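You operate a simulated robot arm through the tools that you are given. There is no shell and no other tool. Be economical: measure what you need, move in short steps, check, and stop when the job is done.

You are at the controls of a simulated two-armed robot. One attempt, no reset.

TASK
Test both flushes on the clear cistern once each, the small one first.
Fine: water on before and off after; let it refill between the two.
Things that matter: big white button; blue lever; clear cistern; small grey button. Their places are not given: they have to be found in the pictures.

It is judged by the outcome, as a careful person would: the job done as asked, and still so three seconds after it is handed in. It fails if anything else is knocked over, pushed out of place, dropped, spilled or broken.

THE ROBOT
Two 7-joint arms with fingered hands on one trunk that stands fixed in place. Base frame: the origin is at the foot of the trunk, x ahead of it, y to its left, z up. Readings come in m, rad, newtons and seconds.
The left shoulder is at [0.03, 0.119, 1.219], the right one opposite. With the tool pointing down near the work surface each hand reaches from about 0.28 to 0.56 m from the base axis, measured 20 degrees to its own side. Payload 3.8 kg a hand.
Tool frame (each hand has its own): the origin (TCP) lies between the finger pads and is the grasp point; the fingertips stand 0.025 m ahead of it; z points along the fingers, y is the line along which they close. The gripper opens to 0.088 m. The gripper's body begins 0.029 m behind the TCP. The gripper is a hand of 4 fingers: y runs from the thumb to the fingers, the wrist lies at [-0.013, -0.106, -0.174] in the tool frame, and closing takes about 1.5 s.
Orientation is that of the tool frame in the base frame, as a unit quaternion [w, x, y, z]. With the fingers straight down and the wrist toward the robot, the tool's x, y and z point along [0, 1, 0], [1, 0, 0] and [0, 0, -1] of the base frame.

THE INTERFACE
- The arms move only by the tool jog_arm. It takes "left_series", "right_series" or both (then of equal length, played together; a hand with none holds still); each is a list of rows, each an object (a shift or turn left out is 0, a gripper value left out holds the last) with "slide": the shift along the base's x, y, z in units of 50 mm (1.0 is 50 mm), a list of three; "dr": the turn, a rotation vector about the base's x, y, z in units of 6 degrees (1.0 is 6 degrees), a list of three. In form: [{"slide": [dx, dy, dz], "dr": [wx, wy, wz]}, ...]. A call has 1 to 8 rows; each row shifts and turns the commanded pose from where the row before left it. "left_fingers" and "right_fingers" are, for a hand that has rows, the opening, from 0 (shut) to 1 (fully open), set as the call begins (left out, the last holds). A call with a number of a shift or a turn outside -1 to 1 is refused whole. A row lasts 0.2 s, in which the tool goes at most 0.05 m and 0.15 rad; a call with a longer step from one row to the next is refused whole, and so is a gripper value outside its range. A pose out of reach is approached as far as the arm can. The call stops where the force on the tool passes 40 N (or 10 N more than at its start, if that is more) or the arm is blocked; 0.2 s more then pass. The fingers move at their own pace (about 0.153 m/s each) and stop on an object; they squeeze with about 33 N. The grip force told is the motor's: it shows also when the fingers shut on nothing. Time passes only in rows, and 0.2 s behind the last, so rows that do not move let the fingers close. The reply holds the time, the measured pose of the TCP, the force on the tool along the base axes, the opening and the grip force, in the units named above and with some noise, with the torque about the TCP (base axes, N m) and any sound that the robot's microphone picked up.
- Cameras (640 x 400 px; columns grow to the right, rows downward): "scene" is now at [0.0511, 0.0044, 1.7568]; the picture's right is [0.09, -1.00, -0.00], its down [-0.84, -0.08, -0.54] and it looks along [0.54, 0.05, -0.84] (base axes); focal length 325 px, centre (320, 200). "left" rides on the left gripper at [-0.064, -0.083, -0.098] in its tool frame; the picture's right is [-0.62, -0.37, 0.69], its down [0.71, -0.63, 0.31] and it looks along [0.32, 0.68, 0.65] (tool axes); focal length 265 px, centre (320, 200). "right" rides on the right gripper at [0.064, -0.083, -0.098] in its tool frame; the picture's right is [-0.62, 0.37, -0.69], its down [-0.71, -0.63, 0.30] and it looks along [-0.32, 0.68, 0.65] (tool axes); focal length 265 px, centre (320, 200).
- snapshot(camera): a new picture of that camera. The clock stands still meanwhile.
- move_column(by): slides the trunk up (or, below 0, down) by that many m; the arms and the scene camera ride with it, the base frame stays. It gives what a move gives, with no picture.
- move_fingers(index, middle, ring, thumb_bend, thumb_turn, hand): sets how far each is bent, from 0 (flat) to 1 (curled in); at 0.3 the hand is open as for a grip, at 0.7 the pads meet at the TCP. One left out holds its place. A second passes; each finger stops where it meets its share of the squeeze, and holds until it gets a number again. A gripper value or a shape takes the hand back. It gives what a move gives, with no picture; readings hold the bend of each and the force on the fingers (four entries, about 0 where the hand has none), thumb and palm. thumb_turn goes from beside the hand (0) to across from the fingers (1), as for a grip.
- grasp_type(shape, hand): the hand has 4 fingers and takes this shape, open, in about a second: jaw (thumb against the fingers, like two jaws); tri (thumb and two fingers); tip (a fingertip pinch); poke (one finger out to press); point (the index stretched); flat (the hand flat); cup (the hand cupped); fist (a fist). The gripper value then closes the fingers along that shape, each until it touches; the sizes above hold for jaw. It gives what a move gives, with no picture.
- aim_head(pan, tilt): turns the head with the scene camera to pan (to the left, within 2.094 rad either way) and tilt (down, from -0.506 to 1.204), counted from straight ahead of the robot. It gives what a move gives.
- point_at(camera, pixels): for up to 12 pixels [column, row] of the newest picture of that camera ("zoom" is the newest enlarged one), the place [x, y, z] in the base frame of the surface seen there, good to about 0.002 m. The clock stands still meanwhile.
- inspect(camera, box): a new picture of the part [left, top, right, bottom] of that camera's present view, enlarged. The clock stands still meanwhile.
- sign_off(): hands the job in; it is judged then, once.

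Go step by step. Measure first, check grasps and placings, and put right what went wrong. The budget is 80 turns and 44 pictures, counting those below and the enlarged ones. Unless the task says otherwise, let go and move clear before handing in, and close with one line.

The tools are called after "Request:" as a command line: name --argument value ..., lists and objects as JSON in quotes. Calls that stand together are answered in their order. jog_arm: Moves the arms, as the interface text tells. Its arguments: {"type":"object","properties":{"left_series":{"type":"array","items":{"type":"object","properties":{"slide":{"type":"array","items":{"type":"number"}},"dr":{"type":"array","items":{"type":"number"}}}}},"left_fingers":{"type":"number"},"right_series":{"type":"array","items":{"type":"object","properties":{"slide":{"type":"array","items":{"type":"number"}},"dr":{"type":"array","items":{"type":"number"}}}}},"right_fingers":{"type":"number"}},"required":[]} The other tools are called the same way: move_column (by) slides the trunk up or down; grasp_type (shape, hand) gives the hand a shape; move_fingers (index, middle, ring, thumb_bend, thumb_turn, hand) moves the fingers one by one; aim_head (pan, tilt) turns the head that bears the scene camera; snapshot (camera) takes a picture; point_at (camera, pixels) gives the place of the surface under pixels of a picture; inspect (camera, box) takes an enlarged picture of a part of a camera's view; sign_off () hands the job in.

At the start:

```text
time_s: 0.0
left_eef_pos: [0.4623, 0.3717, 1.3638]
left_orientation: [0.0, 0.707, 0.707, 0.001]
left_ft_force: [0.4, -0.7, -0.2]
left_wrist_torque: [0.02, -0.03, -0.04]
left_grip_width: 0.0877
left_gripper_force: 0.1
left_shape: jaw
left_bend: [0.3, 0.3, 0.3, 0.3, 0.98]
left_finger forces: [0.0, 0.0, 0.0, 0.1, 0.1, 0.0]
right_eef_pos: [0.4449, -0.1018, 1.39]
right_orientation: [0.0, 0.707, 0.707, 0.0]
right_ft_force: [0.7, 0.1, -0.6]
right_wrist_torque: [-0.02, -0.01, 0.01]
right_grip_width: 0.0874
right_gripper_force: 0.2
right_shape: jaw
right_bend: [0.3, 0.3, 0.3, 0.3, 0.98]
right_finger forces: [0.0, 0.0, 0.2, 0.0, 0.0, 0.0]
trunk travel left (down, up): [-0.375, 0.215]
head pan, tilt: [0.094, 1.004]
```

scene: 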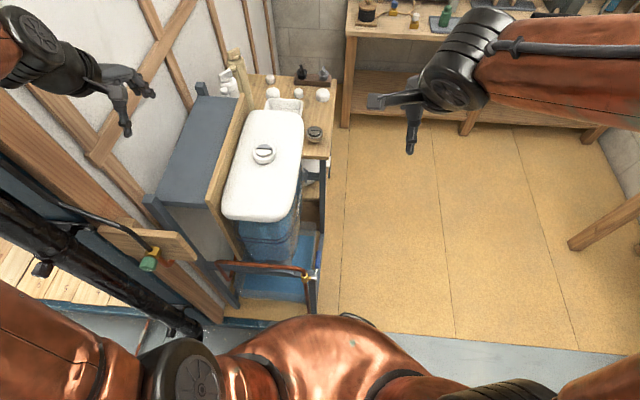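
right: 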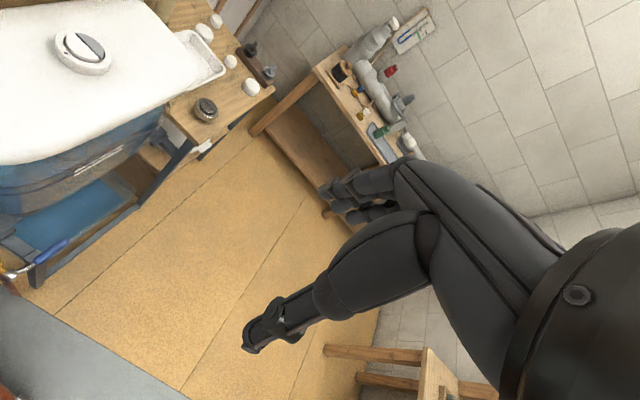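
left: 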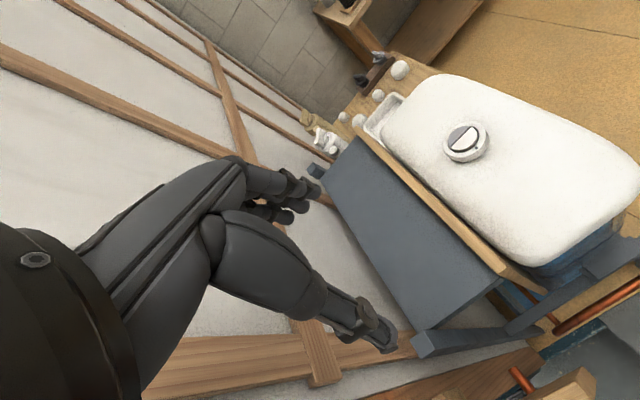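

The cistern with its white lid shows at scene (265,165), the split button at (264,153), and a copper pipe with a valve near (310,275). I'll enlarge both.

Request:
inspect --camera "scene" --box '[234, 134, 294, 172]'

Request:
point_at --camera "zoom" --pixels '[[320, 200], [250, 200], [400, 200], [320, 150], [320, 240], [100, 350]]'

Request:
inspect --camera "scene" --box '[210, 220, 340, 320]'

```text
10.53 times, centred on (264, 153) of scene
```

zoom: 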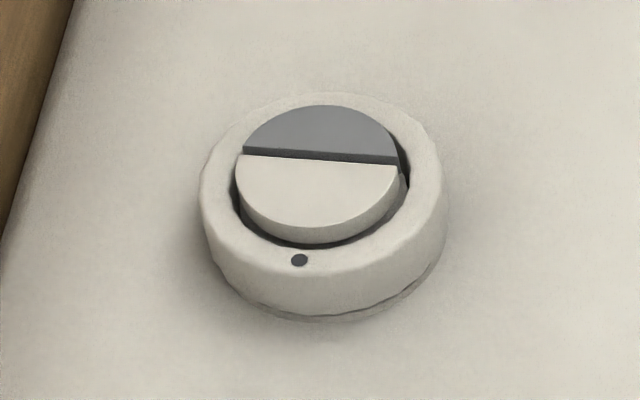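

```text
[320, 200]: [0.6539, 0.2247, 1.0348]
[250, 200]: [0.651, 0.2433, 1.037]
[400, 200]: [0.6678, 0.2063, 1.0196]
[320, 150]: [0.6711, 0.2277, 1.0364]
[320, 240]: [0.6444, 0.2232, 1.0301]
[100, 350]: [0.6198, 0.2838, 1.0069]
```

```text
4.00 times, centred on (275, 270) of scene
```

zoom: 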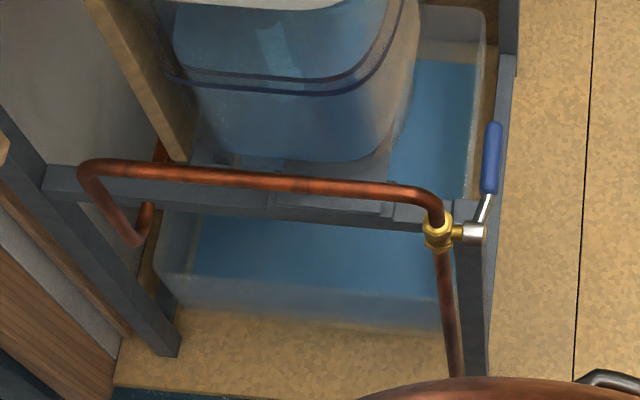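

The buttons are found: grey half at about (0.672,0.227,1.036), white half at (0.65,0.224,1.035). Now I measure the lever, its pivot and the pipe.

Request:
point_at --camera "zoom" --pixels '[[494, 128], [492, 155], [489, 188], [485, 212], [474, 233], [455, 233], [437, 232], [436, 210], [446, 290], [455, 360], [250, 180], [484, 300]]'

Request:
inspect --camera "scene" --box '[290, 240, 340, 300]'

Request:
inspect --camera "scene" --box '[200, 180, 340, 280]'

```text
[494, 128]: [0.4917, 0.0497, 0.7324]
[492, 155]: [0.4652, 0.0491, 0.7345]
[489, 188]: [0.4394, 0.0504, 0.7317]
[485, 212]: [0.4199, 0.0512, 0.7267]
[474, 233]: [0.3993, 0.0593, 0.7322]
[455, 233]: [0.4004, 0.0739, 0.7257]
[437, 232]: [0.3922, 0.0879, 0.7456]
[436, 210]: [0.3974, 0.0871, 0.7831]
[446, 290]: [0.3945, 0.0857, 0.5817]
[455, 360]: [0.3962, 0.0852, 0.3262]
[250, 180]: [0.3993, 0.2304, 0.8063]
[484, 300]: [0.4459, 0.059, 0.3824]
```

```text
6.67 times, centred on (315, 270) of scene
```

zoom: 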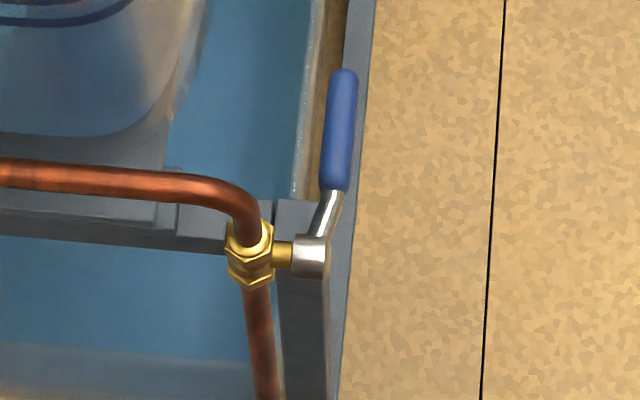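

```text
4.00 times, centred on (270, 230) of scene
```

zoom: 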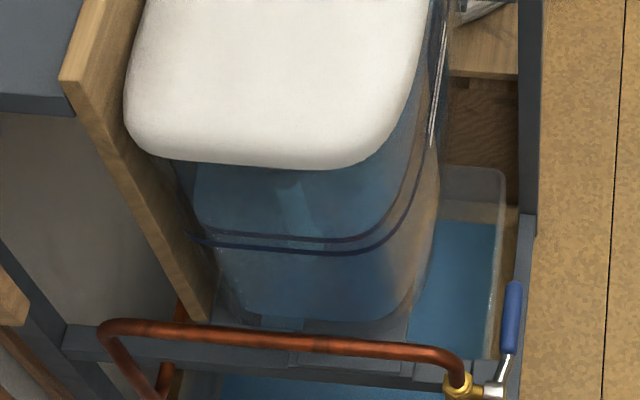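

The blue lever lies horizontal along +x from its pivot at (0.396,0.06,0.728), across a vertical pipe, so the water is probably off. Before lowering the trunk I check what is around the left arm.

Request:
aim_head --pan 0.9 --tilt 0.8

Request:
snapshot --camera "scene"

Request:
point_at --camera "scene" --pixels '[[320, 200], [320, 300], [200, 200], [100, 300], [250, 350], [420, 250], [450, 330], [500, 200], [350, 100], [150, 100]]'

```text
time_s: 1.1
left_eef_pos: [0.4638, 0.3723, 1.3626]
left_orientation: [0.0, 0.707, 0.707, 0.001]
left_ft_force: [0.3, 0.6, 0.3]
left_wrist_torque: [-0.02, 0.02, -0.01]
left_grip_width: 0.0876
left_gripper_force: 0.0
left_shape: jaw
left_bend: [0.3, 0.3, 0.3, 0.3, 0.98]
left_finger forces: [0.1, 0.0, 0.1, 0.1, 0.0, 0.0]
right_eef_pos: [0.447, -0.1008, 1.3901]
right_orientation: [0.0, 0.707, 0.707, 0.0]
right_ft_force: [0.3, 0.3, 0.1]
right_wrist_torque: [-0.03, 0.01, 0.01]
right_grip_width: 0.0876
right_gripper_force: 0.1
right_shape: jaw
right_bend: [0.3, 0.3, 0.3, 0.3, 0.98]
right_finger forces: [0.0, 0.0, 0.1, 0.0, 0.0, 0.0]
trunk travel left (down, up): [-0.375, 0.215]
head pan, tilt: [0.901, 0.799]
```

```text
36 pictures are left
```

scene: 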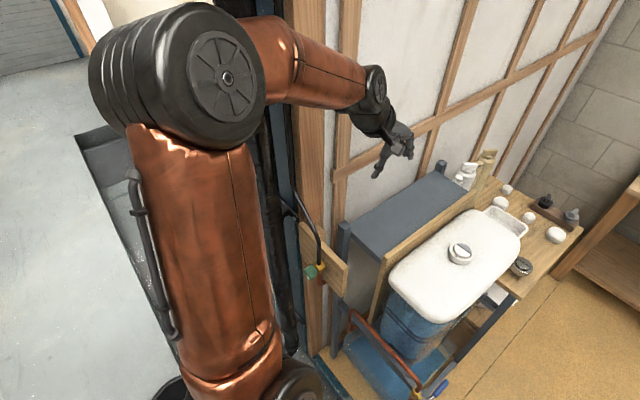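

```text
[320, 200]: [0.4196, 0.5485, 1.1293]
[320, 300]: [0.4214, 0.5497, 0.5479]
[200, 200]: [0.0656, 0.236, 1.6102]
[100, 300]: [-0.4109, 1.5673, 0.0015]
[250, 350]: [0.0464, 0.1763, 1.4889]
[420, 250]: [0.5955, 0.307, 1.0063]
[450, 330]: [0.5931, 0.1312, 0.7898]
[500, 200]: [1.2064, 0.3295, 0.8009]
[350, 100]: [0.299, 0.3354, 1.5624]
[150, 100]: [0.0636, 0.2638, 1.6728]
```

The left elbow is high and free, and the shelf top is at about 1.0 m, so lowering the trunk 0.27 m is clear. The right hand takes the poke shape.

Request:
move_column --by -0.25

Request:
grasp_type --shape "poke" --hand "right"

Request:
aim_head --pan 0.0 --tilt 0.95

Request:
jog_arm --right_series '[{"slide": [0, -0.6, -0.5], "dr": [1, 0, 0]}, {"slide": [0, -0.6, -0.5], "dr": [1, 0, 0]}, {"slide": [0, -0.6, -0.5], "dr": [1, 0, 0]}, {"slide": [0, 0, -0.5], "dr": [1, 0, 0]}, {"slide": [0, 0, -0.5], "dr": [1, 0, 0]}, {"slide": [0, 0, -0.5], "dr": [1, 0, 0]}, {"slide": [0, 0, -0.5], "dr": [1, 0, 0]}, {"slide": [0, 0, -0.5], "dr": [1, 0, 0]}]'

Request:
snapshot --camera "scene"

```text
time_s: 3.7
left_eef_pos: [0.4616, 0.3714, 1.1133]
left_orientation: [0.0, 0.707, 0.707, 0.001]
left_ft_force: [0.1, 0.1, 0.0]
left_wrist_torque: [0.0, 0.0, 0.05]
left_grip_width: 0.0874
left_gripper_force: 0.0
left_shape: jaw
left_bend: [0.3, 0.3, 0.3, 0.3, 0.98]
left_finger forces: [0.0, 0.0, 0.0, 0.0, 0.0, 0.0]
right_eef_pos: [0.4457, -0.1008, 1.1392]
right_orientation: [0.0, 0.707, 0.707, 0.0]
right_ft_force: [1.7, -0.1, 0.0]
right_wrist_torque: [0.01, 0.03, 0.0]
right_grip_width: 0.0878
right_gripper_force: 0.3
right_shape: jaw
right_bend: [0.3, 0.3, 0.3, 0.3, 0.98]
right_finger forces: [0.0, 0.0, 0.0, 0.0, 0.0, 0.0]
trunk travel left (down, up): [-0.125, 0.465]
head pan, tilt: [0.901, 0.799]
```

```text
time_s: 4.6
left_eef_pos: [0.4637, 0.3709, 1.1144]
left_orientation: [0.0, 0.707, 0.708, 0.001]
left_ft_force: [0.3, 0.6, 0.1]
left_wrist_torque: [-0.01, -0.03, -0.02]
left_grip_width: 0.0877
left_gripper_force: 0.0
left_shape: jaw
left_bend: [0.3, 0.3, 0.3, 0.3, 0.98]
left_finger forces: [0.0, 0.0, 0.1, 0.0, 0.0, 0.0]
right_eef_pos: [0.4465, -0.1001, 1.1404]
right_orientation: [0.0, 0.707, 0.707, 0.001]
right_ft_force: [0.2, 0.1, 0.3]
right_wrist_torque: [-0.02, 0.01, 0.01]
right_grip_width: 0.0
right_gripper_force: 0.1
right_shape: poke
right_bend: [0.7, 0.7, 0.99, 1.0, 1.0]
right_finger forces: [0.0, 0.0, 0.1, 0.0, 0.1, 0.0]
trunk travel left (down, up): [-0.125, 0.465]
head pan, tilt: [0.901, 0.799]
```

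```text
time_s: 5.8
left_eef_pos: [0.4629, 0.3719, 1.1134]
left_orientation: [0.0, 0.708, 0.707, 0.001]
left_ft_force: [-0.4, 0.5, 0.5]
left_wrist_torque: [0.03, -0.01, 0.01]
left_grip_width: 0.0881
left_gripper_force: 0.1
left_shape: jaw
left_bend: [0.3, 0.3, 0.3, 0.3, 0.98]
left_finger forces: [0.1, 0.1, 0.0, 0.0, 0.1, 0.0]
right_eef_pos: [0.4455, -0.1013, 1.1387]
right_orientation: [0.001, 0.707, 0.707, 0.0]
right_ft_force: [-0.1, 0.4, 0.1]
right_wrist_torque: [0.02, -0.01, 0.02]
right_grip_width: 0.0
right_gripper_force: 0.1
right_shape: poke
right_bend: [0.7, 0.7, 0.99, 1.0, 1.0]
right_finger forces: [0.0, 0.0, 0.0, 0.1, 0.1, 0.0]
trunk travel left (down, up): [-0.125, 0.465]
head pan, tilt: [0.0, 0.949]
```

```text
time_s: 7.6
left_eef_pos: [0.4629, 0.3709, 1.113]
left_orientation: [0.0, 0.707, 0.707, 0.001]
left_ft_force: [0.5, -0.3, -1.1]
left_wrist_torque: [-0.01, 0.01, -0.02]
left_grip_width: 0.0875
left_gripper_force: 0.0
left_shape: jaw
left_bend: [0.3, 0.3, 0.3, 0.3, 0.98]
left_finger forces: [0.0, 0.0, 0.0, 0.0, 0.0, 0.0]
right_eef_pos: [0.4479, -0.193, 0.9404]
right_orientation: [-0.288, 0.646, 0.646, 0.289]
right_ft_force: [0.0, 1.1, 0.3]
right_wrist_torque: [0.0, -0.03, 0.0]
right_grip_width: 0.0002
right_gripper_force: 0.0
right_shape: poke
right_bend: [0.7, 0.7, 0.99, 1.0, 1.0]
right_finger forces: [0.0, 0.0, 0.0, 0.1, 0.0, 0.0]
trunk travel left (down, up): [-0.125, 0.465]
head pan, tilt: [0.0, 0.949]
```

```text
35 pictures are left
```

scene: 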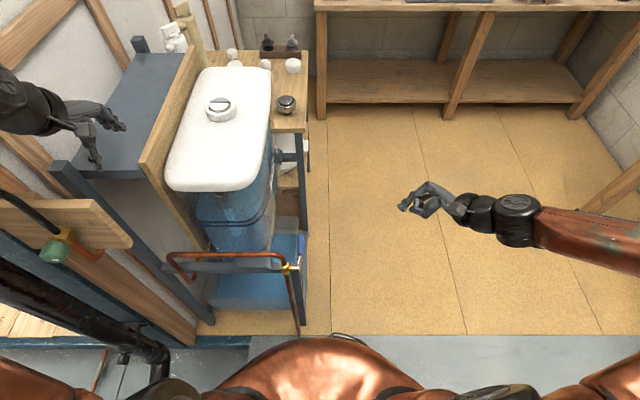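

The right hand is turned halfway and free at (0.448,-0.193,0.94). I finish turning the finger toward +y and lower it below the lever.

Request:
jog_arm --right_series '[{"slide": [0, 0, -0.7], "dr": [1, 0, 0]}, {"slide": [0, 0, -0.7], "dr": [1, 0, 0]}, {"slide": [0, 0, -0.7], "dr": [1, 0, 0]}, {"slide": [0, 0, -0.7], "dr": [1, 0, 0]}, {"slide": [0.1, 0.5, -0.7], "dr": [1, 0, 0]}, {"slide": [0.1, 0.5, -0.7], "dr": [1, 0, 0]}, {"slide": [0.1, 0.5, -0.8], "dr": [1, 0, 0]}]'

Request:
snapshot --camera "scene"

Request:
snapshot --camera "right"

```text
time_s: 9.2
left_eef_pos: [0.4649, 0.3709, 1.1121]
left_orientation: [-0.001, 0.707, 0.707, 0.0]
left_ft_force: [-0.1, -0.2, 0.5]
left_wrist_torque: [0.0, 0.03, 0.01]
left_grip_width: 0.0875
left_gripper_force: 0.2
left_shape: jaw
left_bend: [0.3, 0.3, 0.3, 0.3, 0.98]
left_finger forces: [0.1, 0.0, 0.0, 0.1, 0.1, 0.0]
right_eef_pos: [0.4614, -0.116, 0.6901]
right_orientation: [0.5, -0.5, -0.5, -0.5]
right_ft_force: [0.3, 0.2, -0.1]
right_wrist_torque: [0.03, -0.01, 0.01]
right_grip_width: 0.0
right_gripper_force: 0.0
right_shape: poke
right_bend: [0.7, 0.7, 0.99, 1.0, 1.0]
right_finger forces: [0.1, 0.1, 0.0, 0.1, 0.0, 0.1]
trunk travel left (down, up): [-0.125, 0.465]
head pan, tilt: [0.0, 0.949]
```

```text
34 pictures are left
```

scene: 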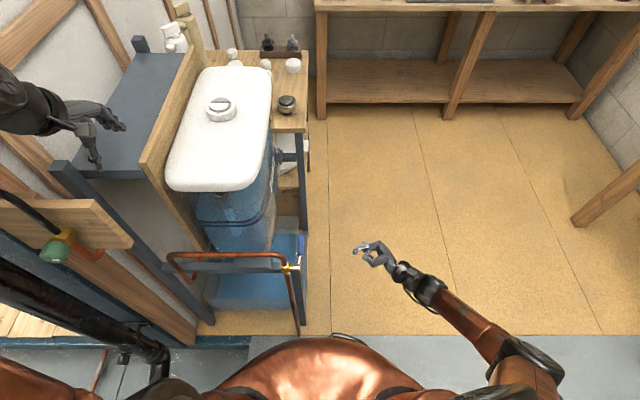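

```text
33 pictures are left
```

right: 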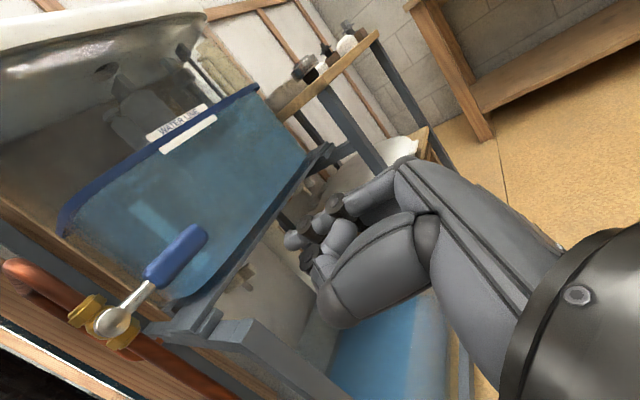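

The right camera shows the lever at (175,257) and a "WATER LINE" label at (185,130). I enlarge that region to see the rail behind the lever and the water level.

Request:
inspect --camera "right" --box '[40, 80, 300, 350]'

Request:
inspect --camera "scene" --box '[270, 220, 420, 310]'

```text
1.48 times, centred on (170, 215) of right
```

zoom: 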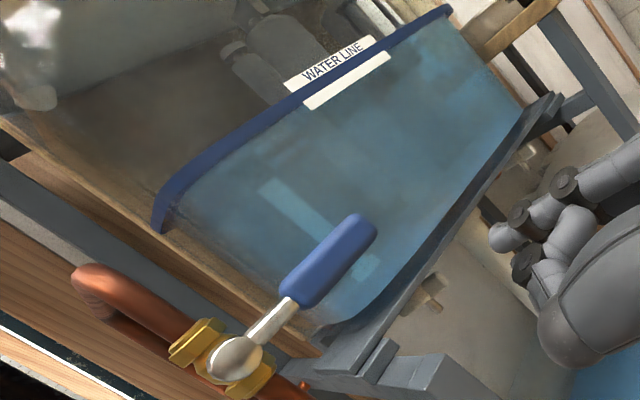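

```text
4.27 times, centred on (345, 265) of scene
```

zoom: 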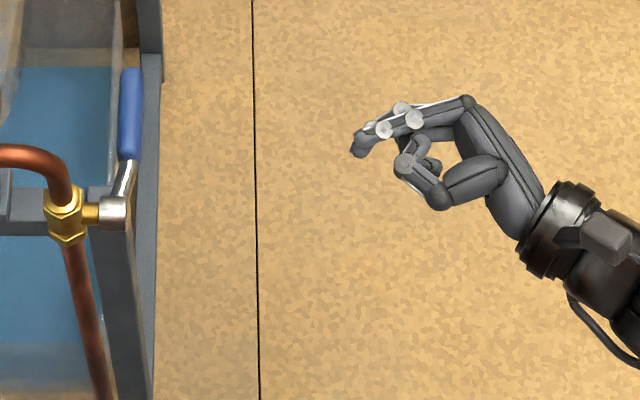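

The cistern is full to the water line, and the lever is across the pipe. I measure the fingertips before moving in.

Request:
point_at --camera "zoom" --pixels '[[357, 150], [362, 135], [384, 129], [400, 108], [414, 120], [404, 165], [440, 190], [130, 110], [140, 200]]'

Request:
move_fingers --hand "right" --middle 1.0

Request:
inspect --camera "scene" --box '[330, 225, 430, 290]'

Request:
inspect --camera "right" --box '[240, 140, 460, 340]'

```text
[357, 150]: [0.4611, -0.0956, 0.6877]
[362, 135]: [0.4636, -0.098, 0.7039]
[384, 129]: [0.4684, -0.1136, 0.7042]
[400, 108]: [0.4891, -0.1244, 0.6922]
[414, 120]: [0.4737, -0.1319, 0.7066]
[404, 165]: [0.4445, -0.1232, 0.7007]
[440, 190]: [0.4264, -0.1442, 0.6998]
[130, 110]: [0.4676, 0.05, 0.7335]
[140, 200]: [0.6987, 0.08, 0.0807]
```

```text
time_s: 10.2
left_eef_pos: [0.4628, 0.3721, 1.1137]
left_orientation: [0.0, 0.708, 0.706, 0.0]
left_ft_force: [0.4, 0.1, -0.3]
left_wrist_torque: [-0.02, -0.02, 0.02]
left_grip_width: 0.0876
left_gripper_force: 0.0
left_shape: jaw
left_bend: [0.3, 0.3, 0.3, 0.3, 0.98]
left_finger forces: [0.0, 0.0, 0.0, 0.1, 0.1, 0.1]
right_eef_pos: [0.4612, -0.1177, 0.6905]
right_orientation: [-0.5, 0.5, 0.5, 0.5]
right_ft_force: [0.1, -0.2, -0.8]
right_wrist_torque: [-0.02, -0.02, 0.0]
right_grip_width: 0.0227
right_gripper_force: 0.1
right_shape: fingers
right_bend: [0.7, 1.0, 0.99, 1.0, 1.0]
right_finger forces: [0.0, 0.0, 0.0, 0.0, 0.0, 0.0]
trunk travel left (down, up): [-0.125, 0.465]
head pan, tilt: [0.0, 0.949]
```

```text
6.15 times, centred on (380, 258) of scene
```

zoom: 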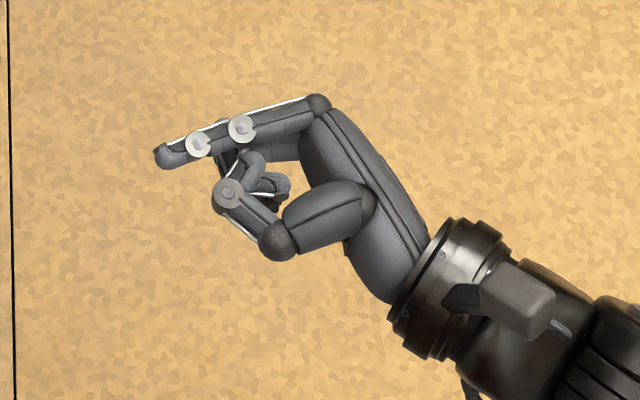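

```text
2.00 times, centred on (350, 240) of right
```

zoom: 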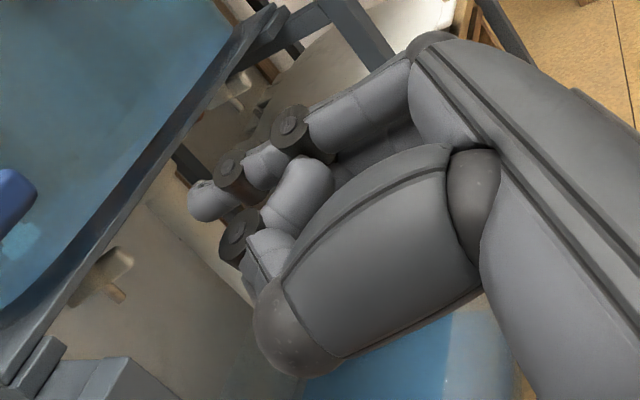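

Only the index now protrudes, by about 25 mm. I straighten it a bit for more reach and measure again.

Request:
move_fingers --hand "right" --index 0.45

Request:
inspect --camera "scene" --box '[330, 225, 430, 290]'

Request:
point_at --camera "zoom" --pixels '[[162, 155], [150, 110], [158, 112], [170, 105], [195, 110], [225, 195]]'

```text
time_s: 11.2
left_eef_pos: [0.4635, 0.3718, 1.1123]
left_orientation: [-0.001, 0.707, 0.707, 0.0]
left_ft_force: [0.0, -0.3, 0.0]
left_wrist_torque: [-0.02, -0.01, 0.0]
left_grip_width: 0.0877
left_gripper_force: 0.1
left_shape: jaw
left_bend: [0.3, 0.3, 0.3, 0.3, 0.98]
left_finger forces: [0.0, 0.0, 0.0, 0.0, 0.1, 0.0]
right_eef_pos: [0.4607, -0.1169, 0.689]
right_orientation: [-0.5, 0.5, 0.5, 0.5]
right_ft_force: [-0.1, -0.3, -0.6]
right_wrist_torque: [-0.01, 0.01, 0.05]
right_grip_width: 0.0391
right_gripper_force: 0.1
right_shape: fingers
right_bend: [0.45, 1.0, 0.99, 1.0, 1.0]
right_finger forces: [0.0, 0.1, 0.1, 0.0, 0.1, 0.0]
trunk travel left (down, up): [-0.125, 0.465]
head pan, tilt: [0.0, 0.949]
```

```text
6.15 times, centred on (380, 258) of scene
```

zoom: 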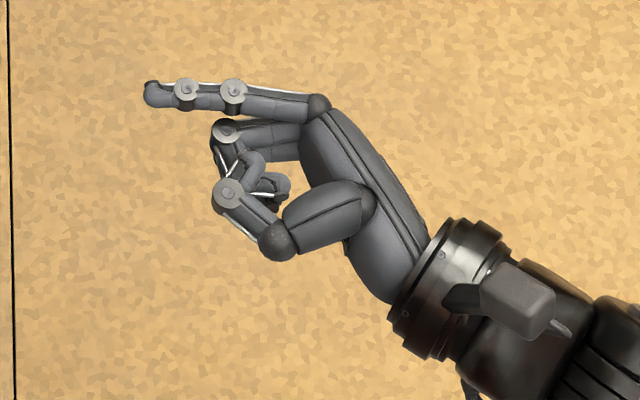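

```text
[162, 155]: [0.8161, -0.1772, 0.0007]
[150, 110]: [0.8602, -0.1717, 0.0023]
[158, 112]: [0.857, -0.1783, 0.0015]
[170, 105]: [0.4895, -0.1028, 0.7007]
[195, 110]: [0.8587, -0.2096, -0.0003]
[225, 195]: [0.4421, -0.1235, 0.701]
```

The index tip sits about [+0.033,+0.025,+0.006] from the TCP. I check the frame rail behind and below the lever with the right camera before going in.

Request:
point_at --camera "right" --pixels '[[115, 322], [140, 295], [175, 260], [195, 235], [180, 320], [220, 325], [260, 345], [215, 290], [260, 225], [165, 328], [310, 155], [290, 380]]'

```text
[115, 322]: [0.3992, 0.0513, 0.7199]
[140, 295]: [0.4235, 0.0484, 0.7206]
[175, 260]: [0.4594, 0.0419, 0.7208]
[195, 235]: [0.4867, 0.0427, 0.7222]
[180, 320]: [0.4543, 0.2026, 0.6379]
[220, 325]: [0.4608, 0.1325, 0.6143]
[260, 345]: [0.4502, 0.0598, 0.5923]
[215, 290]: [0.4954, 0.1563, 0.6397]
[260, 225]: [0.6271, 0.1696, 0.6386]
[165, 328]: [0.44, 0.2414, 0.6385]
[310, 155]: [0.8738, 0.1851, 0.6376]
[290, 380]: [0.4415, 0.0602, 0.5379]
```

Around the lever nothing lies above z 0.64, so the finger can go under it: TCP target (0.440,0.030,0.680).

Request:
jog_arm --right_series '[{"slide": [-0.21, 0, -0.2]}, {"slide": [-0.21, 0.6, 0]}, {"slide": [0, 0.6, 0]}, {"slide": [0, 0.6, 0]}, {"slide": [0, 0.6, 0]}, {"slide": [0, 0.5, 0]}, {}]'

Request:
inspect --camera "scene" --box '[270, 220, 370, 290]'

```text
time_s: 12.8
left_eef_pos: [0.4623, 0.3712, 1.114]
left_orientation: [0.0, 0.707, 0.707, 0.0]
left_ft_force: [0.2, 0.6, 0.1]
left_wrist_torque: [0.04, -0.02, -0.03]
left_grip_width: 0.0876
left_gripper_force: 0.0
left_shape: jaw
left_bend: [0.3, 0.3, 0.3, 0.3, 0.98]
left_finger forces: [0.0, 0.0, 0.0, 0.1, 0.0, 0.0]
right_eef_pos: [0.4401, 0.029, 0.6795]
right_orientation: [-0.5, 0.5, 0.501, 0.5]
right_ft_force: [-0.8, -0.2, 0.8]
right_wrist_torque: [0.0, 0.03, -0.01]
right_grip_width: 0.0387
right_gripper_force: 0.1
right_shape: fingers
right_bend: [0.45, 1.0, 0.99, 1.0, 1.0]
right_finger forces: [0.0, 0.0, 0.1, 0.1, 0.1, 0.1]
trunk travel left (down, up): [-0.125, 0.465]
head pan, tilt: [0.0, 0.949]
```

```text
5.71 times, centred on (320, 255) of scene
```

zoom: 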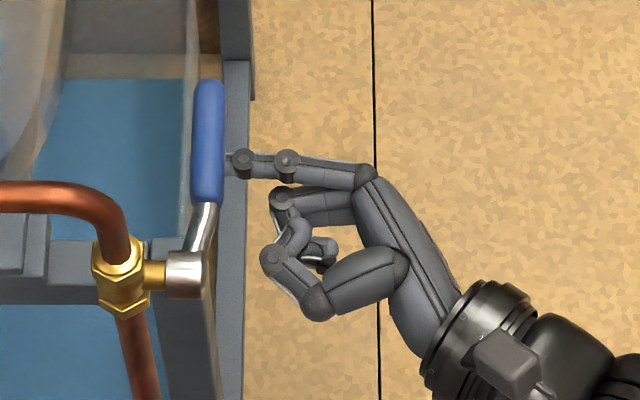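

The index lies under the blue handle at zoom (210,160) with no contact force. I raise it gently to test whether the lever turns upward.

Request:
jog_arm --right_series '[{"slide": [0, 0, 0.2]}, {"slide": [0, 0, 0.2]}, {"slide": [0, 0, 0.2]}, {"slide": [-0.03, 0, 0.2]}, {}]'

Request:
inspect --camera "scene" --box '[270, 220, 370, 290]'

Request:
point_at --camera "zoom" --pixels '[[208, 95], [208, 120], [208, 150], [206, 190], [203, 215]]'

```text
time_s: 14.0
left_eef_pos: [0.4627, 0.3715, 1.1121]
left_orientation: [0.0, 0.707, 0.707, 0.001]
left_ft_force: [0.7, 0.5, 0.6]
left_wrist_torque: [-0.01, -0.01, -0.03]
left_grip_width: 0.0878
left_gripper_force: 0.0
left_shape: jaw
left_bend: [0.3, 0.3, 0.3, 0.3, 0.98]
left_finger forces: [0.1, 0.0, 0.1, 0.0, 0.1, 0.0]
right_eef_pos: [0.4384, 0.0285, 0.7196]
right_orientation: [-0.5, 0.5, 0.5, 0.5]
right_ft_force: [0.2, 0.8, -1.4]
right_wrist_torque: [-0.02, 0.02, 0.0]
right_grip_width: 0.0394
right_gripper_force: 0.7
right_shape: fingers
right_bend: [0.45, 1.0, 0.99, 1.0, 1.0]
right_finger forces: [0.8, 0.0, 0.0, 0.0, 0.0, 0.0]
trunk travel left (down, up): [-0.125, 0.465]
head pan, tilt: [0.0, 0.949]
```

```text
5.71 times, centred on (320, 255) of scene
```

zoom: 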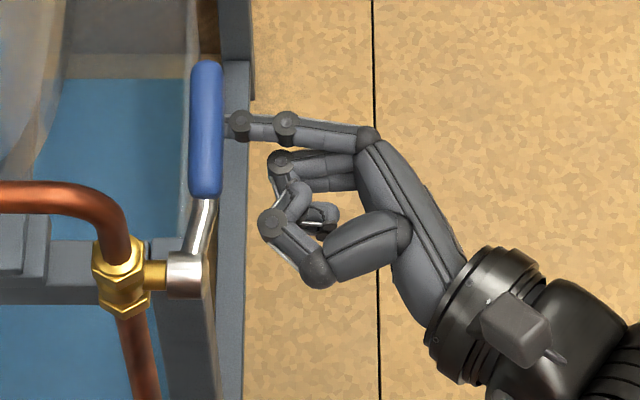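

```text
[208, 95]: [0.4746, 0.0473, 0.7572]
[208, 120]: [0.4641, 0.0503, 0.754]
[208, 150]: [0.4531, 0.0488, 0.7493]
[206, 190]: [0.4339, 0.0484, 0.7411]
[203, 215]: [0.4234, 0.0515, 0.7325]
```

The lever turns upward with under 1 N, now about 22 degrees up. I continue along the arc toward vertical.

Request:
jog_arm --right_series '[{"slide": [-0.05, 0, 0.3]}, {"slide": [-0.11, 0, 0.29]}, {"slide": [-0.17, 0, 0.26]}, {"slide": [-0.22, 0, 0.22]}, {"slide": [-0.21, 0, 0.14]}, {"slide": [-0.24, 0, 0.1]}, {}]'

Request:
inspect --camera "scene" --box '[270, 220, 370, 290]'

Request:
point_at --camera "zoom" --pixels '[[200, 175], [200, 200], [200, 225], [197, 250]]'

```text
time_s: 15.6
left_eef_pos: [0.464, 0.3719, 1.1135]
left_orientation: [0.0, 0.707, 0.707, 0.001]
left_ft_force: [0.6, -0.5, -0.3]
left_wrist_torque: [0.0, -0.04, 0.03]
left_grip_width: 0.0874
left_gripper_force: 0.0
left_shape: jaw
left_bend: [0.3, 0.3, 0.3, 0.3, 0.98]
left_finger forces: [0.0, 0.1, 0.0, 0.0, 0.0, 0.0]
right_eef_pos: [0.3876, 0.0296, 0.7854]
right_orientation: [-0.5, 0.5, 0.5, 0.5]
right_ft_force: [-0.4, -0.2, 0.2]
right_wrist_torque: [-0.01, 0.02, 0.0]
right_grip_width: 0.0396
right_gripper_force: 0.2
right_shape: fingers
right_bend: [0.44, 1.0, 0.99, 1.0, 1.0]
right_finger forces: [0.4, 0.0, 0.0, 0.0, 0.1, 0.1]
trunk travel left (down, up): [-0.125, 0.465]
head pan, tilt: [0.0, 0.949]
```

```text
5.71 times, centred on (320, 255) of scene
```

zoom: 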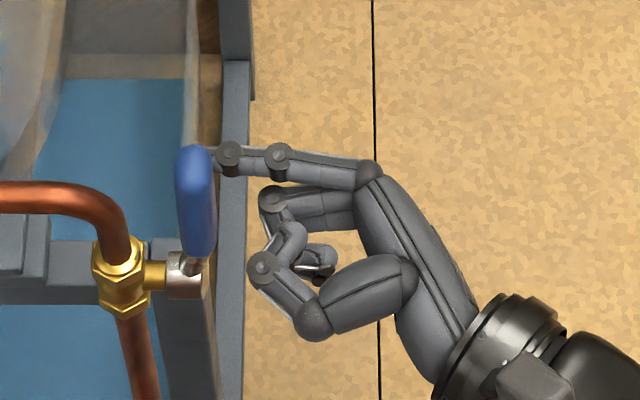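

```text
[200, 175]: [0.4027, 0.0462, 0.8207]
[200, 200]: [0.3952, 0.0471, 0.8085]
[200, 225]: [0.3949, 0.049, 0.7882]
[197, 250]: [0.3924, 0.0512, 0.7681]
```

The lever is now about 85 degrees up, nearly vertical. I push a little further to find its stop.

Request:
jog_arm --right_series '[{"slide": [-0.1, 0, 0.02]}, {"slide": [-0.1, 0, 0]}, {"slide": [-0.1, 0, 0]}, {}]'

Request:
inspect --camera "scene" --box '[270, 220, 370, 290]'

Request:
point_at --camera "zoom" --pixels '[[200, 175], [200, 200], [200, 225], [197, 250]]'

```text
time_s: 16.6
left_eef_pos: [0.4639, 0.3715, 1.1132]
left_orientation: [-0.001, 0.707, 0.707, 0.001]
left_ft_force: [-0.1, 0.4, 0.5]
left_wrist_torque: [-0.04, 0.02, -0.02]
left_grip_width: 0.0875
left_gripper_force: 0.0
left_shape: jaw
left_bend: [0.3, 0.3, 0.3, 0.3, 0.98]
left_finger forces: [0.1, 0.0, 0.0, 0.1, 0.0, 0.0]
right_eef_pos: [0.3745, 0.03, 0.7871]
right_orientation: [0.501, -0.5, -0.5, -0.5]
right_ft_force: [6.4, 1.2, -0.9]
right_wrist_torque: [-0.01, 0.04, -0.06]
right_grip_width: 0.044
right_gripper_force: 2.8
right_shape: fingers
right_bend: [0.38, 1.0, 0.99, 1.0, 1.0]
right_finger forces: [6.3, 0.0, 0.0, 0.1, 0.0, 0.0]
trunk travel left (down, up): [-0.125, 0.465]
head pan, tilt: [0.0, 0.949]
```

```text
5.71 times, centred on (320, 255) of scene
```

zoom: 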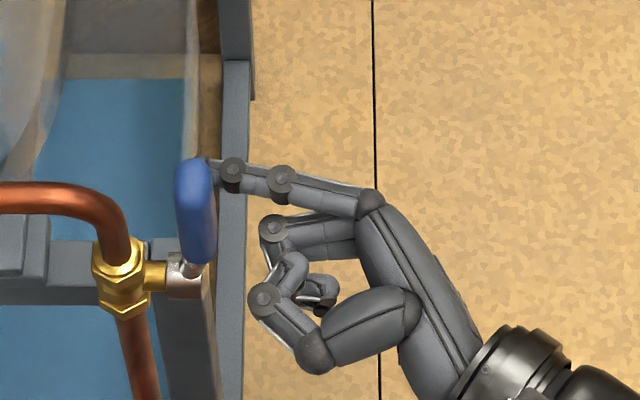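

```text
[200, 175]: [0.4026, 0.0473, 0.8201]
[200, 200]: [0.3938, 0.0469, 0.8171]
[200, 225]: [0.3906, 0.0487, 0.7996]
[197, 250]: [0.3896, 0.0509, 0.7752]
```

The reading of 6 N at the index and the vertical handle show the stop is reached: water on, lever along the pipe. I withdraw the right hand, then raise the trunk for the left hand.

Request:
jog_arm --right_series '[{"slide": [0.4, 0, 0]}, {"slide": [0.1, -0.6, 0]}, {"slide": [0, -0.8, 0]}, {"slide": [0, -0.8, 0]}, {"slide": [0, -0.8, 0]}, {"slide": [0, -0.6, 0]}]'

Request:
move_column --by 0.18

Request:
move_fingers --hand "left" --index 0.45 --middle 1.0 --ring 1.0 --thumb_bend 1.0 --thumb_turn 1.0

Request:
aim_head --pan 0.3 --tilt 0.9

Request:
snapshot --camera "scene"

```text
time_s: 18.0
left_eef_pos: [0.4635, 0.373, 1.1136]
left_orientation: [-0.001, 0.708, 0.707, 0.001]
left_ft_force: [-0.1, -0.4, 0.3]
left_wrist_torque: [0.01, -0.02, 0.02]
left_grip_width: 0.0876
left_gripper_force: 0.1
left_shape: jaw
left_bend: [0.3, 0.3, 0.3, 0.3, 0.98]
left_finger forces: [0.0, 0.0, 0.0, 0.1, 0.0, 0.0]
right_eef_pos: [0.3984, -0.1528, 0.7861]
right_orientation: [-0.5, 0.5, 0.5, 0.5]
right_ft_force: [-0.3, -0.4, 0.1]
right_wrist_torque: [-0.02, 0.03, 0.0]
right_grip_width: 0.0391
right_gripper_force: 0.1
right_shape: fingers
right_bend: [0.45, 1.0, 0.99, 1.0, 1.0]
right_finger forces: [0.0, 0.0, 0.0, 0.0, 0.1, 0.0]
trunk travel left (down, up): [-0.125, 0.465]
head pan, tilt: [0.0, 0.949]
```

```text
time_s: 20.0
left_eef_pos: [0.4632, 0.371, 1.292]
left_orientation: [-0.001, 0.707, 0.708, 0.0]
left_ft_force: [0.4, 1.0, -0.7]
left_wrist_torque: [-0.02, 0.0, 0.02]
left_grip_width: 0.0877
left_gripper_force: 0.1
left_shape: jaw
left_bend: [0.3, 0.3, 0.3, 0.3, 0.98]
left_finger forces: [0.1, 0.1, 0.1, 0.1, 0.0, 0.0]
right_eef_pos: [0.3988, -0.1528, 0.9657]
right_orientation: [-0.5, 0.5, 0.5, 0.5]
right_ft_force: [-0.1, -0.2, 0.2]
right_wrist_torque: [-0.04, 0.0, 0.03]
right_grip_width: 0.0392
right_gripper_force: 0.0
right_shape: fingers
right_bend: [0.45, 1.0, 0.99, 1.0, 1.0]
right_finger forces: [0.0, 0.0, 0.0, 0.0, 0.1, 0.0]
trunk travel left (down, up): [-0.305, 0.285]
head pan, tilt: [0.0, 0.949]
```

```text
time_s: 21.0
left_eef_pos: [0.465, 0.3719, 1.2943]
left_orientation: [0.0, 0.706, 0.708, 0.001]
left_ft_force: [-0.1, 0.4, 0.0]
left_wrist_torque: [-0.01, 0.04, 0.01]
left_grip_width: 0.0137
left_gripper_force: 0.1
left_shape: fingers
left_bend: [0.41, 1.0, 1.0, 0.94, 1.0]
left_finger forces: [0.0, 0.0, 0.1, 0.1, 0.0, 0.0]
right_eef_pos: [0.3986, -0.1514, 0.9656]
right_orientation: [0.501, -0.5, -0.5, -0.499]
right_ft_force: [0.5, -0.4, 0.0]
right_wrist_torque: [0.04, -0.02, 0.04]
right_grip_width: 0.0394
right_gripper_force: 0.1
right_shape: fingers
right_bend: [0.45, 1.0, 0.99, 1.0, 1.0]
right_finger forces: [0.0, 0.0, 0.1, 0.0, 0.1, 0.0]
trunk travel left (down, up): [-0.305, 0.285]
head pan, tilt: [0.0, 0.949]
```

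```text
time_s: 21.8
left_eef_pos: [0.4631, 0.371, 1.2926]
left_orientation: [-0.001, 0.706, 0.708, 0.001]
left_ft_force: [-0.2, 0.4, 0.8]
left_wrist_torque: [0.0, -0.01, 0.01]
left_grip_width: 0.0133
left_gripper_force: 0.1
left_shape: fingers
left_bend: [0.41, 1.0, 1.0, 0.94, 1.0]
left_finger forces: [0.0, 0.1, 0.0, 0.0, 0.0, 0.1]
right_eef_pos: [0.3988, -0.152, 0.9663]
right_orientation: [0.5, -0.5, -0.5, -0.499]
right_ft_force: [0.3, -0.6, 0.6]
right_wrist_torque: [0.0, -0.03, 0.01]
right_grip_width: 0.0394
right_gripper_force: 0.0
right_shape: fingers
right_bend: [0.45, 1.0, 0.99, 1.0, 1.0]
right_finger forces: [0.0, 0.0, 0.0, 0.0, 0.0, 0.0]
trunk travel left (down, up): [-0.305, 0.285]
head pan, tilt: [0.3, 0.901]
```

```text
23 pictures are left
```

scene: 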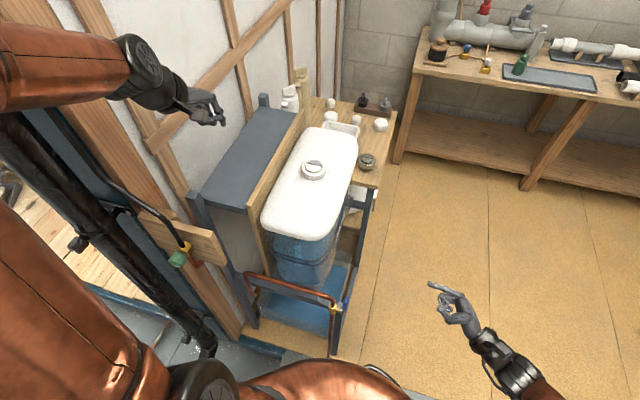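

The left thumb and index seem to block each other (0.41, 0.94), so I set the left hand through poke as on the right, and measure the buttons afresh.

Request:
grasp_type --hand "left" --shape "poke"

Request:
move_fingers --hand "left" --middle 1.0

Request:
move_fingers --hand "left" --index 0.45

Request:
inspect --camera "scene" --box '[294, 150, 334, 190]'

```text
time_s: 22.7
left_eef_pos: [0.4642, 0.3705, 1.2924]
left_orientation: [-0.001, 0.706, 0.708, 0.001]
left_ft_force: [0.2, -0.7, 0.4]
left_wrist_torque: [-0.03, -0.02, -0.02]
left_grip_width: 0.0
left_gripper_force: 0.1
left_shape: poke
left_bend: [0.7, 0.7, 0.99, 1.0, 1.0]
left_finger forces: [0.0, 0.1, 0.0, 0.0, 0.0, 0.0]
right_eef_pos: [0.3996, -0.1525, 0.9658]
right_orientation: [-0.5, 0.5, 0.5, 0.5]
right_ft_force: [-0.5, -0.5, 0.0]
right_wrist_torque: [-0.04, 0.0, 0.0]
right_grip_width: 0.0393
right_gripper_force: 0.0
right_shape: fingers
right_bend: [0.45, 1.0, 0.99, 1.0, 1.0]
right_finger forces: [0.0, 0.0, 0.0, 0.0, 0.0, 0.1]
trunk travel left (down, up): [-0.305, 0.285]
head pan, tilt: [0.3, 0.901]
```

```text
time_s: 23.7
left_eef_pos: [0.4643, 0.3722, 1.2922]
left_orientation: [0.0, 0.707, 0.707, 0.0]
left_ft_force: [-0.1, 1.0, -0.6]
left_wrist_torque: [0.03, 0.02, -0.02]
left_grip_width: 0.0227
left_gripper_force: 0.2
left_shape: fingers
left_bend: [0.7, 1.0, 0.99, 1.0, 1.0]
left_finger forces: [0.0, 0.1, 0.1, 0.1, 0.0, 0.1]
right_eef_pos: [0.3991, -0.1522, 0.9665]
right_orientation: [-0.5, 0.5, 0.5, 0.5]
right_ft_force: [-0.7, 0.3, -0.1]
right_wrist_torque: [0.03, -0.03, 0.02]
right_grip_width: 0.0393
right_gripper_force: 0.0
right_shape: fingers
right_bend: [0.45, 1.0, 0.99, 1.0, 1.0]
right_finger forces: [0.1, 0.0, 0.0, 0.0, 0.0, 0.1]
trunk travel left (down, up): [-0.305, 0.285]
head pan, tilt: [0.3, 0.901]
```

```text
time_s: 24.7
left_eef_pos: [0.4632, 0.3704, 1.2939]
left_orientation: [-0.001, 0.708, 0.707, 0.001]
left_ft_force: [0.5, 0.8, -0.6]
left_wrist_torque: [-0.02, 0.0, 0.01]
left_grip_width: 0.0392
left_gripper_force: 0.1
left_shape: fingers
left_bend: [0.45, 1.0, 0.99, 1.0, 1.0]
left_finger forces: [0.0, 0.1, 0.0, 0.1, 0.0, 0.0]
right_eef_pos: [0.3986, -0.1524, 0.9662]
right_orientation: [-0.5, 0.5, 0.501, 0.5]
right_ft_force: [-0.4, 0.1, -0.4]
right_wrist_torque: [0.03, 0.0, 0.02]
right_grip_width: 0.0393
right_gripper_force: 0.0
right_shape: fingers
right_bend: [0.45, 1.0, 0.99, 1.0, 1.0]
right_finger forces: [0.1, 0.0, 0.0, 0.0, 0.0, 0.0]
trunk travel left (down, up): [-0.305, 0.285]
head pan, tilt: [0.3, 0.901]
```

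```text
10.00 times, centred on (314, 170) of scene
```

zoom: 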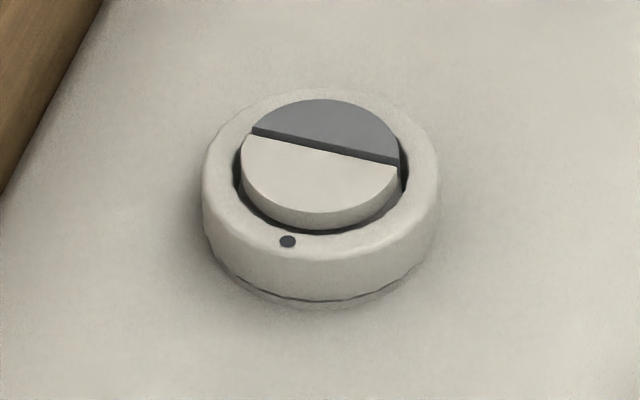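

Request:
point_at --camera "zoom" --pixels '[[330, 102], [335, 120], [270, 128], [395, 150], [256, 140], [394, 172], [320, 165], [320, 185], [305, 210], [248, 170], [210, 170], [432, 170]]'

```text
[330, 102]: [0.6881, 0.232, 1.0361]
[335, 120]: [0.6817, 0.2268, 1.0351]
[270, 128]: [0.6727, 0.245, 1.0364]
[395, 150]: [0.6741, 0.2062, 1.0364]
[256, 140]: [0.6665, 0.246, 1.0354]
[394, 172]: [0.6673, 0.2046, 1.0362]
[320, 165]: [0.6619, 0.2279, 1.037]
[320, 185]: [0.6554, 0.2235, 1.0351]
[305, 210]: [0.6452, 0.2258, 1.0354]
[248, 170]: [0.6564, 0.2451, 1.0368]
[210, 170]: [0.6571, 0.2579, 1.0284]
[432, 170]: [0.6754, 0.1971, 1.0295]
```

Grey half centre is (0.681,0.2265,1.036), white half centre (0.656,0.2255,1.036). I bring the left index above the grey half at about 60 mm clearance.

Request:
jog_arm --left_series '[{"slide": [0.6, -0.5, -0.3]}, {"slide": [0.6, -0.5, -0.3]}, {"slide": [0.6, -0.5, -0.6]}, {"slide": [0.6, -0.5, -0.6]}, {"slide": [0.6, -0.5, -0.8]}, {"slide": [0.7, -0.32, -0.8]}, {}]'

Request:
inspect --camera "scene" --box '[264, 110, 354, 200]'

Request:
snapshot --camera "left"

```text
refused: row 5 steps farther than a row can; nothing moved
```

```text
4.44 times, centred on (309, 155) of scene
```

zoom: 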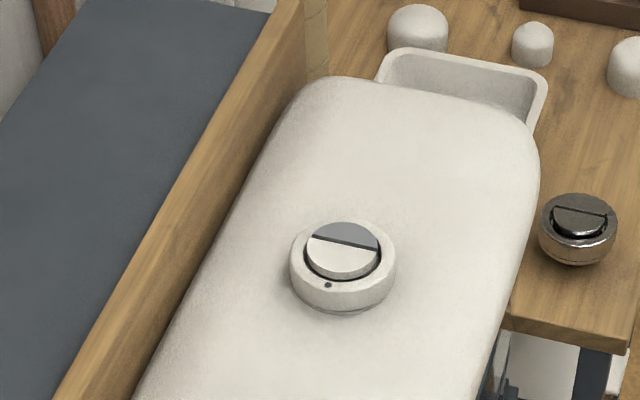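

```text
20 pictures are left
```

left: 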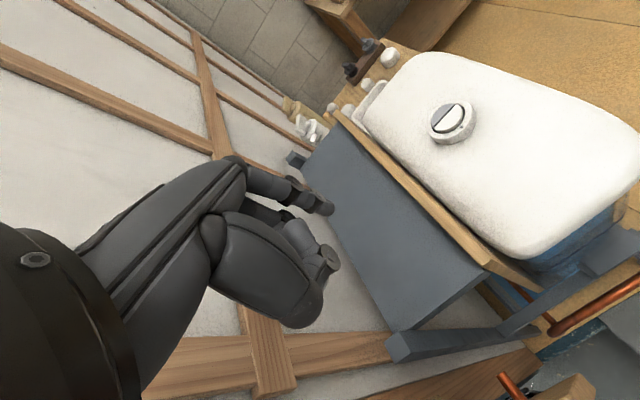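

The call was refused for a step that was too long; nothing moved. I split it into smaller rows.

Request:
jog_arm --left_series '[{"slide": [0.46, -0.36, -0.3]}, {"slide": [0.46, -0.36, -0.3]}, {"slide": [0.46, -0.36, -0.3]}, {"slide": [0.46, -0.36, -0.5]}, {"slide": [0.46, -0.36, -0.5]}, {"slide": [0.46, -0.36, -0.5]}, {"slide": [0.46, -0.36, -0.5]}, {"slide": [0.48, -0.3, -0.5]}]'

Request:
inspect --camera "scene" --box '[264, 110, 354, 200]'

Request:
snapshot --camera "left"

```text
time_s: 26.5
left_eef_pos: [0.6495, 0.2281, 1.1235]
left_orientation: [0.0, 0.706, 0.708, 0.001]
left_ft_force: [-0.1, 0.8, -0.1]
left_wrist_torque: [-0.01, 0.03, -0.04]
left_grip_width: 0.039
left_gripper_force: 0.1
left_shape: fingers
left_bend: [0.45, 1.0, 0.99, 1.0, 1.0]
left_finger forces: [0.0, 0.0, 0.0, 0.0, 0.0, 0.1]
right_eef_pos: [0.3989, -0.1523, 0.9655]
right_orientation: [-0.5, 0.501, 0.5, 0.5]
right_ft_force: [0.9, -0.5, -0.6]
right_wrist_torque: [-0.02, -0.01, 0.01]
right_grip_width: 0.0394
right_gripper_force: 0.0
right_shape: fingers
right_bend: [0.45, 1.0, 0.99, 1.0, 1.0]
right_finger forces: [0.0, 0.0, 0.1, 0.1, 0.1, 0.0]
trunk travel left (down, up): [-0.305, 0.285]
head pan, tilt: [0.3, 0.901]
```

```text
4.44 times, centred on (309, 155) of scene
```

zoom: 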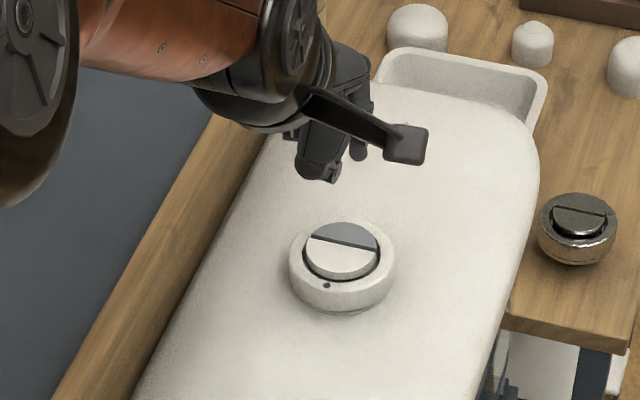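

```text
18 pictures are left
```

left: 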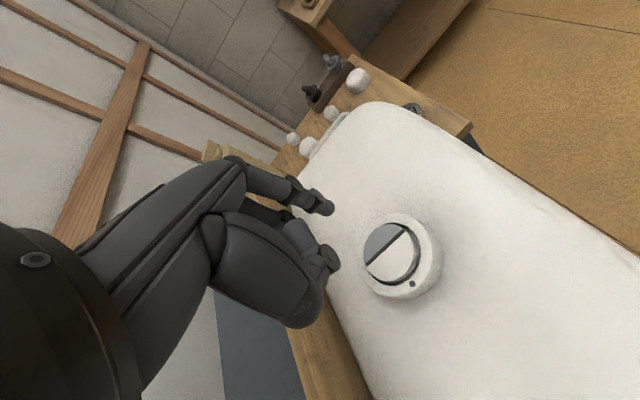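

The index tip shows at left-camera (325,207). I measure it.

Request:
point_at --camera "left" --pixels '[[325, 207], [329, 210], [320, 203], [316, 206], [329, 205], [385, 240], [398, 262]]'

Request:
inspect --camera "left" --box '[270, 160, 450, 310]'

```text
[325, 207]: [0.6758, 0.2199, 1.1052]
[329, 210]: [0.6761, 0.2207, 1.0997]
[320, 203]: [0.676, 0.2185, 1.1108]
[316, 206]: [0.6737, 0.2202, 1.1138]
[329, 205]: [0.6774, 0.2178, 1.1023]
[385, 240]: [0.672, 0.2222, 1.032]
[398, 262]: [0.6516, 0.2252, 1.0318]
```

```text
2.67 times, centred on (360, 235) of left
```

zoom: 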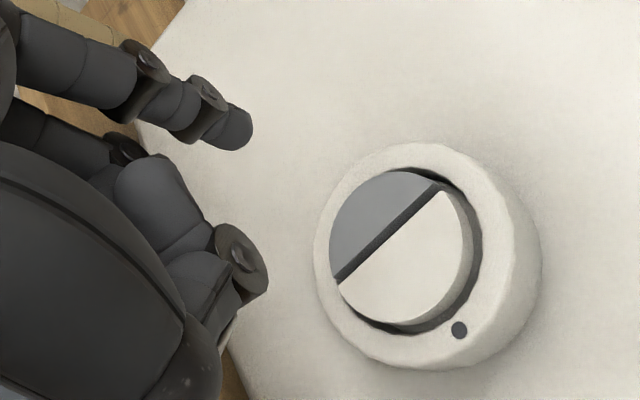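

The tip centre is at about (0.681,0.2225), bottom z 1.098. I shift +4 mm in y and descend 52 mm, then look.

Request:
jog_arm --left_series '[{"slide": [0.02, 0.08, -0.3]}, {"slide": [0, 0, -0.3]}, {"slide": [0, 0, -0.3]}, {"slide": [0, 0, -0.14]}, {}]'

Request:
inspect --camera "left" --box '[270, 160, 450, 310]'

Request:
inspect --camera "scene" --box '[284, 130, 344, 190]'

```text
time_s: 27.7
left_eef_pos: [0.6488, 0.2343, 1.0714]
left_orientation: [-0.001, 0.707, 0.707, 0.0]
left_ft_force: [0.0, 0.5, -0.1]
left_wrist_torque: [0.02, 0.0, 0.02]
left_grip_width: 0.0389
left_gripper_force: 0.1
left_shape: fingers
left_bend: [0.45, 1.0, 0.99, 1.0, 1.0]
left_finger forces: [0.1, 0.0, 0.0, 0.1, 0.0, 0.0]
right_eef_pos: [0.3994, -0.1516, 0.9662]
right_orientation: [0.5, -0.5, -0.5, -0.5]
right_ft_force: [-0.7, 0.6, 0.3]
right_wrist_torque: [-0.02, -0.02, 0.02]
right_grip_width: 0.039
right_gripper_force: 0.1
right_shape: fingers
right_bend: [0.45, 1.0, 0.99, 1.0, 1.0]
right_finger forces: [0.0, 0.1, 0.0, 0.1, 0.0, 0.1]
trunk travel left (down, up): [-0.305, 0.285]
head pan, tilt: [0.3, 0.901]
```

```text
2.67 times, centred on (360, 235) of left
```

zoom: 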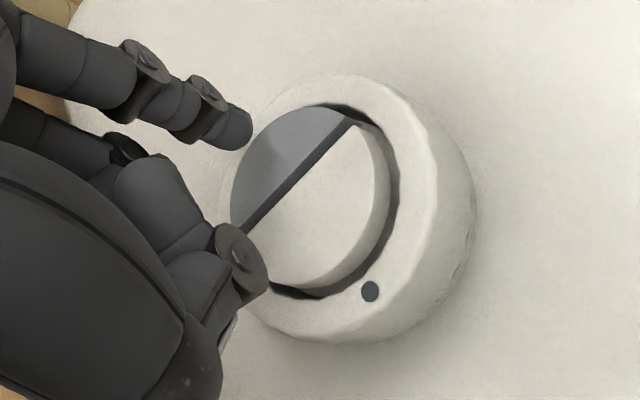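

```text
6.67 times, centred on (314, 160) of scene
```

zoom: 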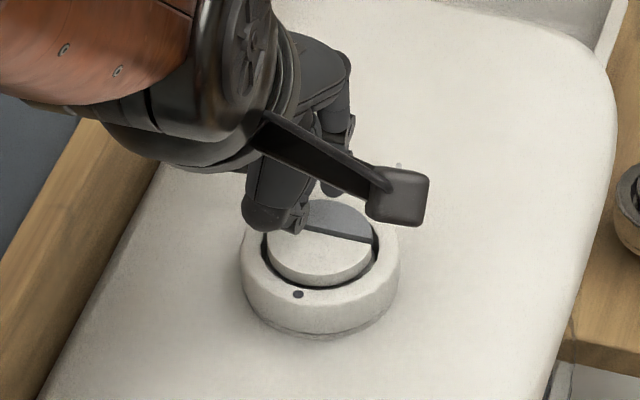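

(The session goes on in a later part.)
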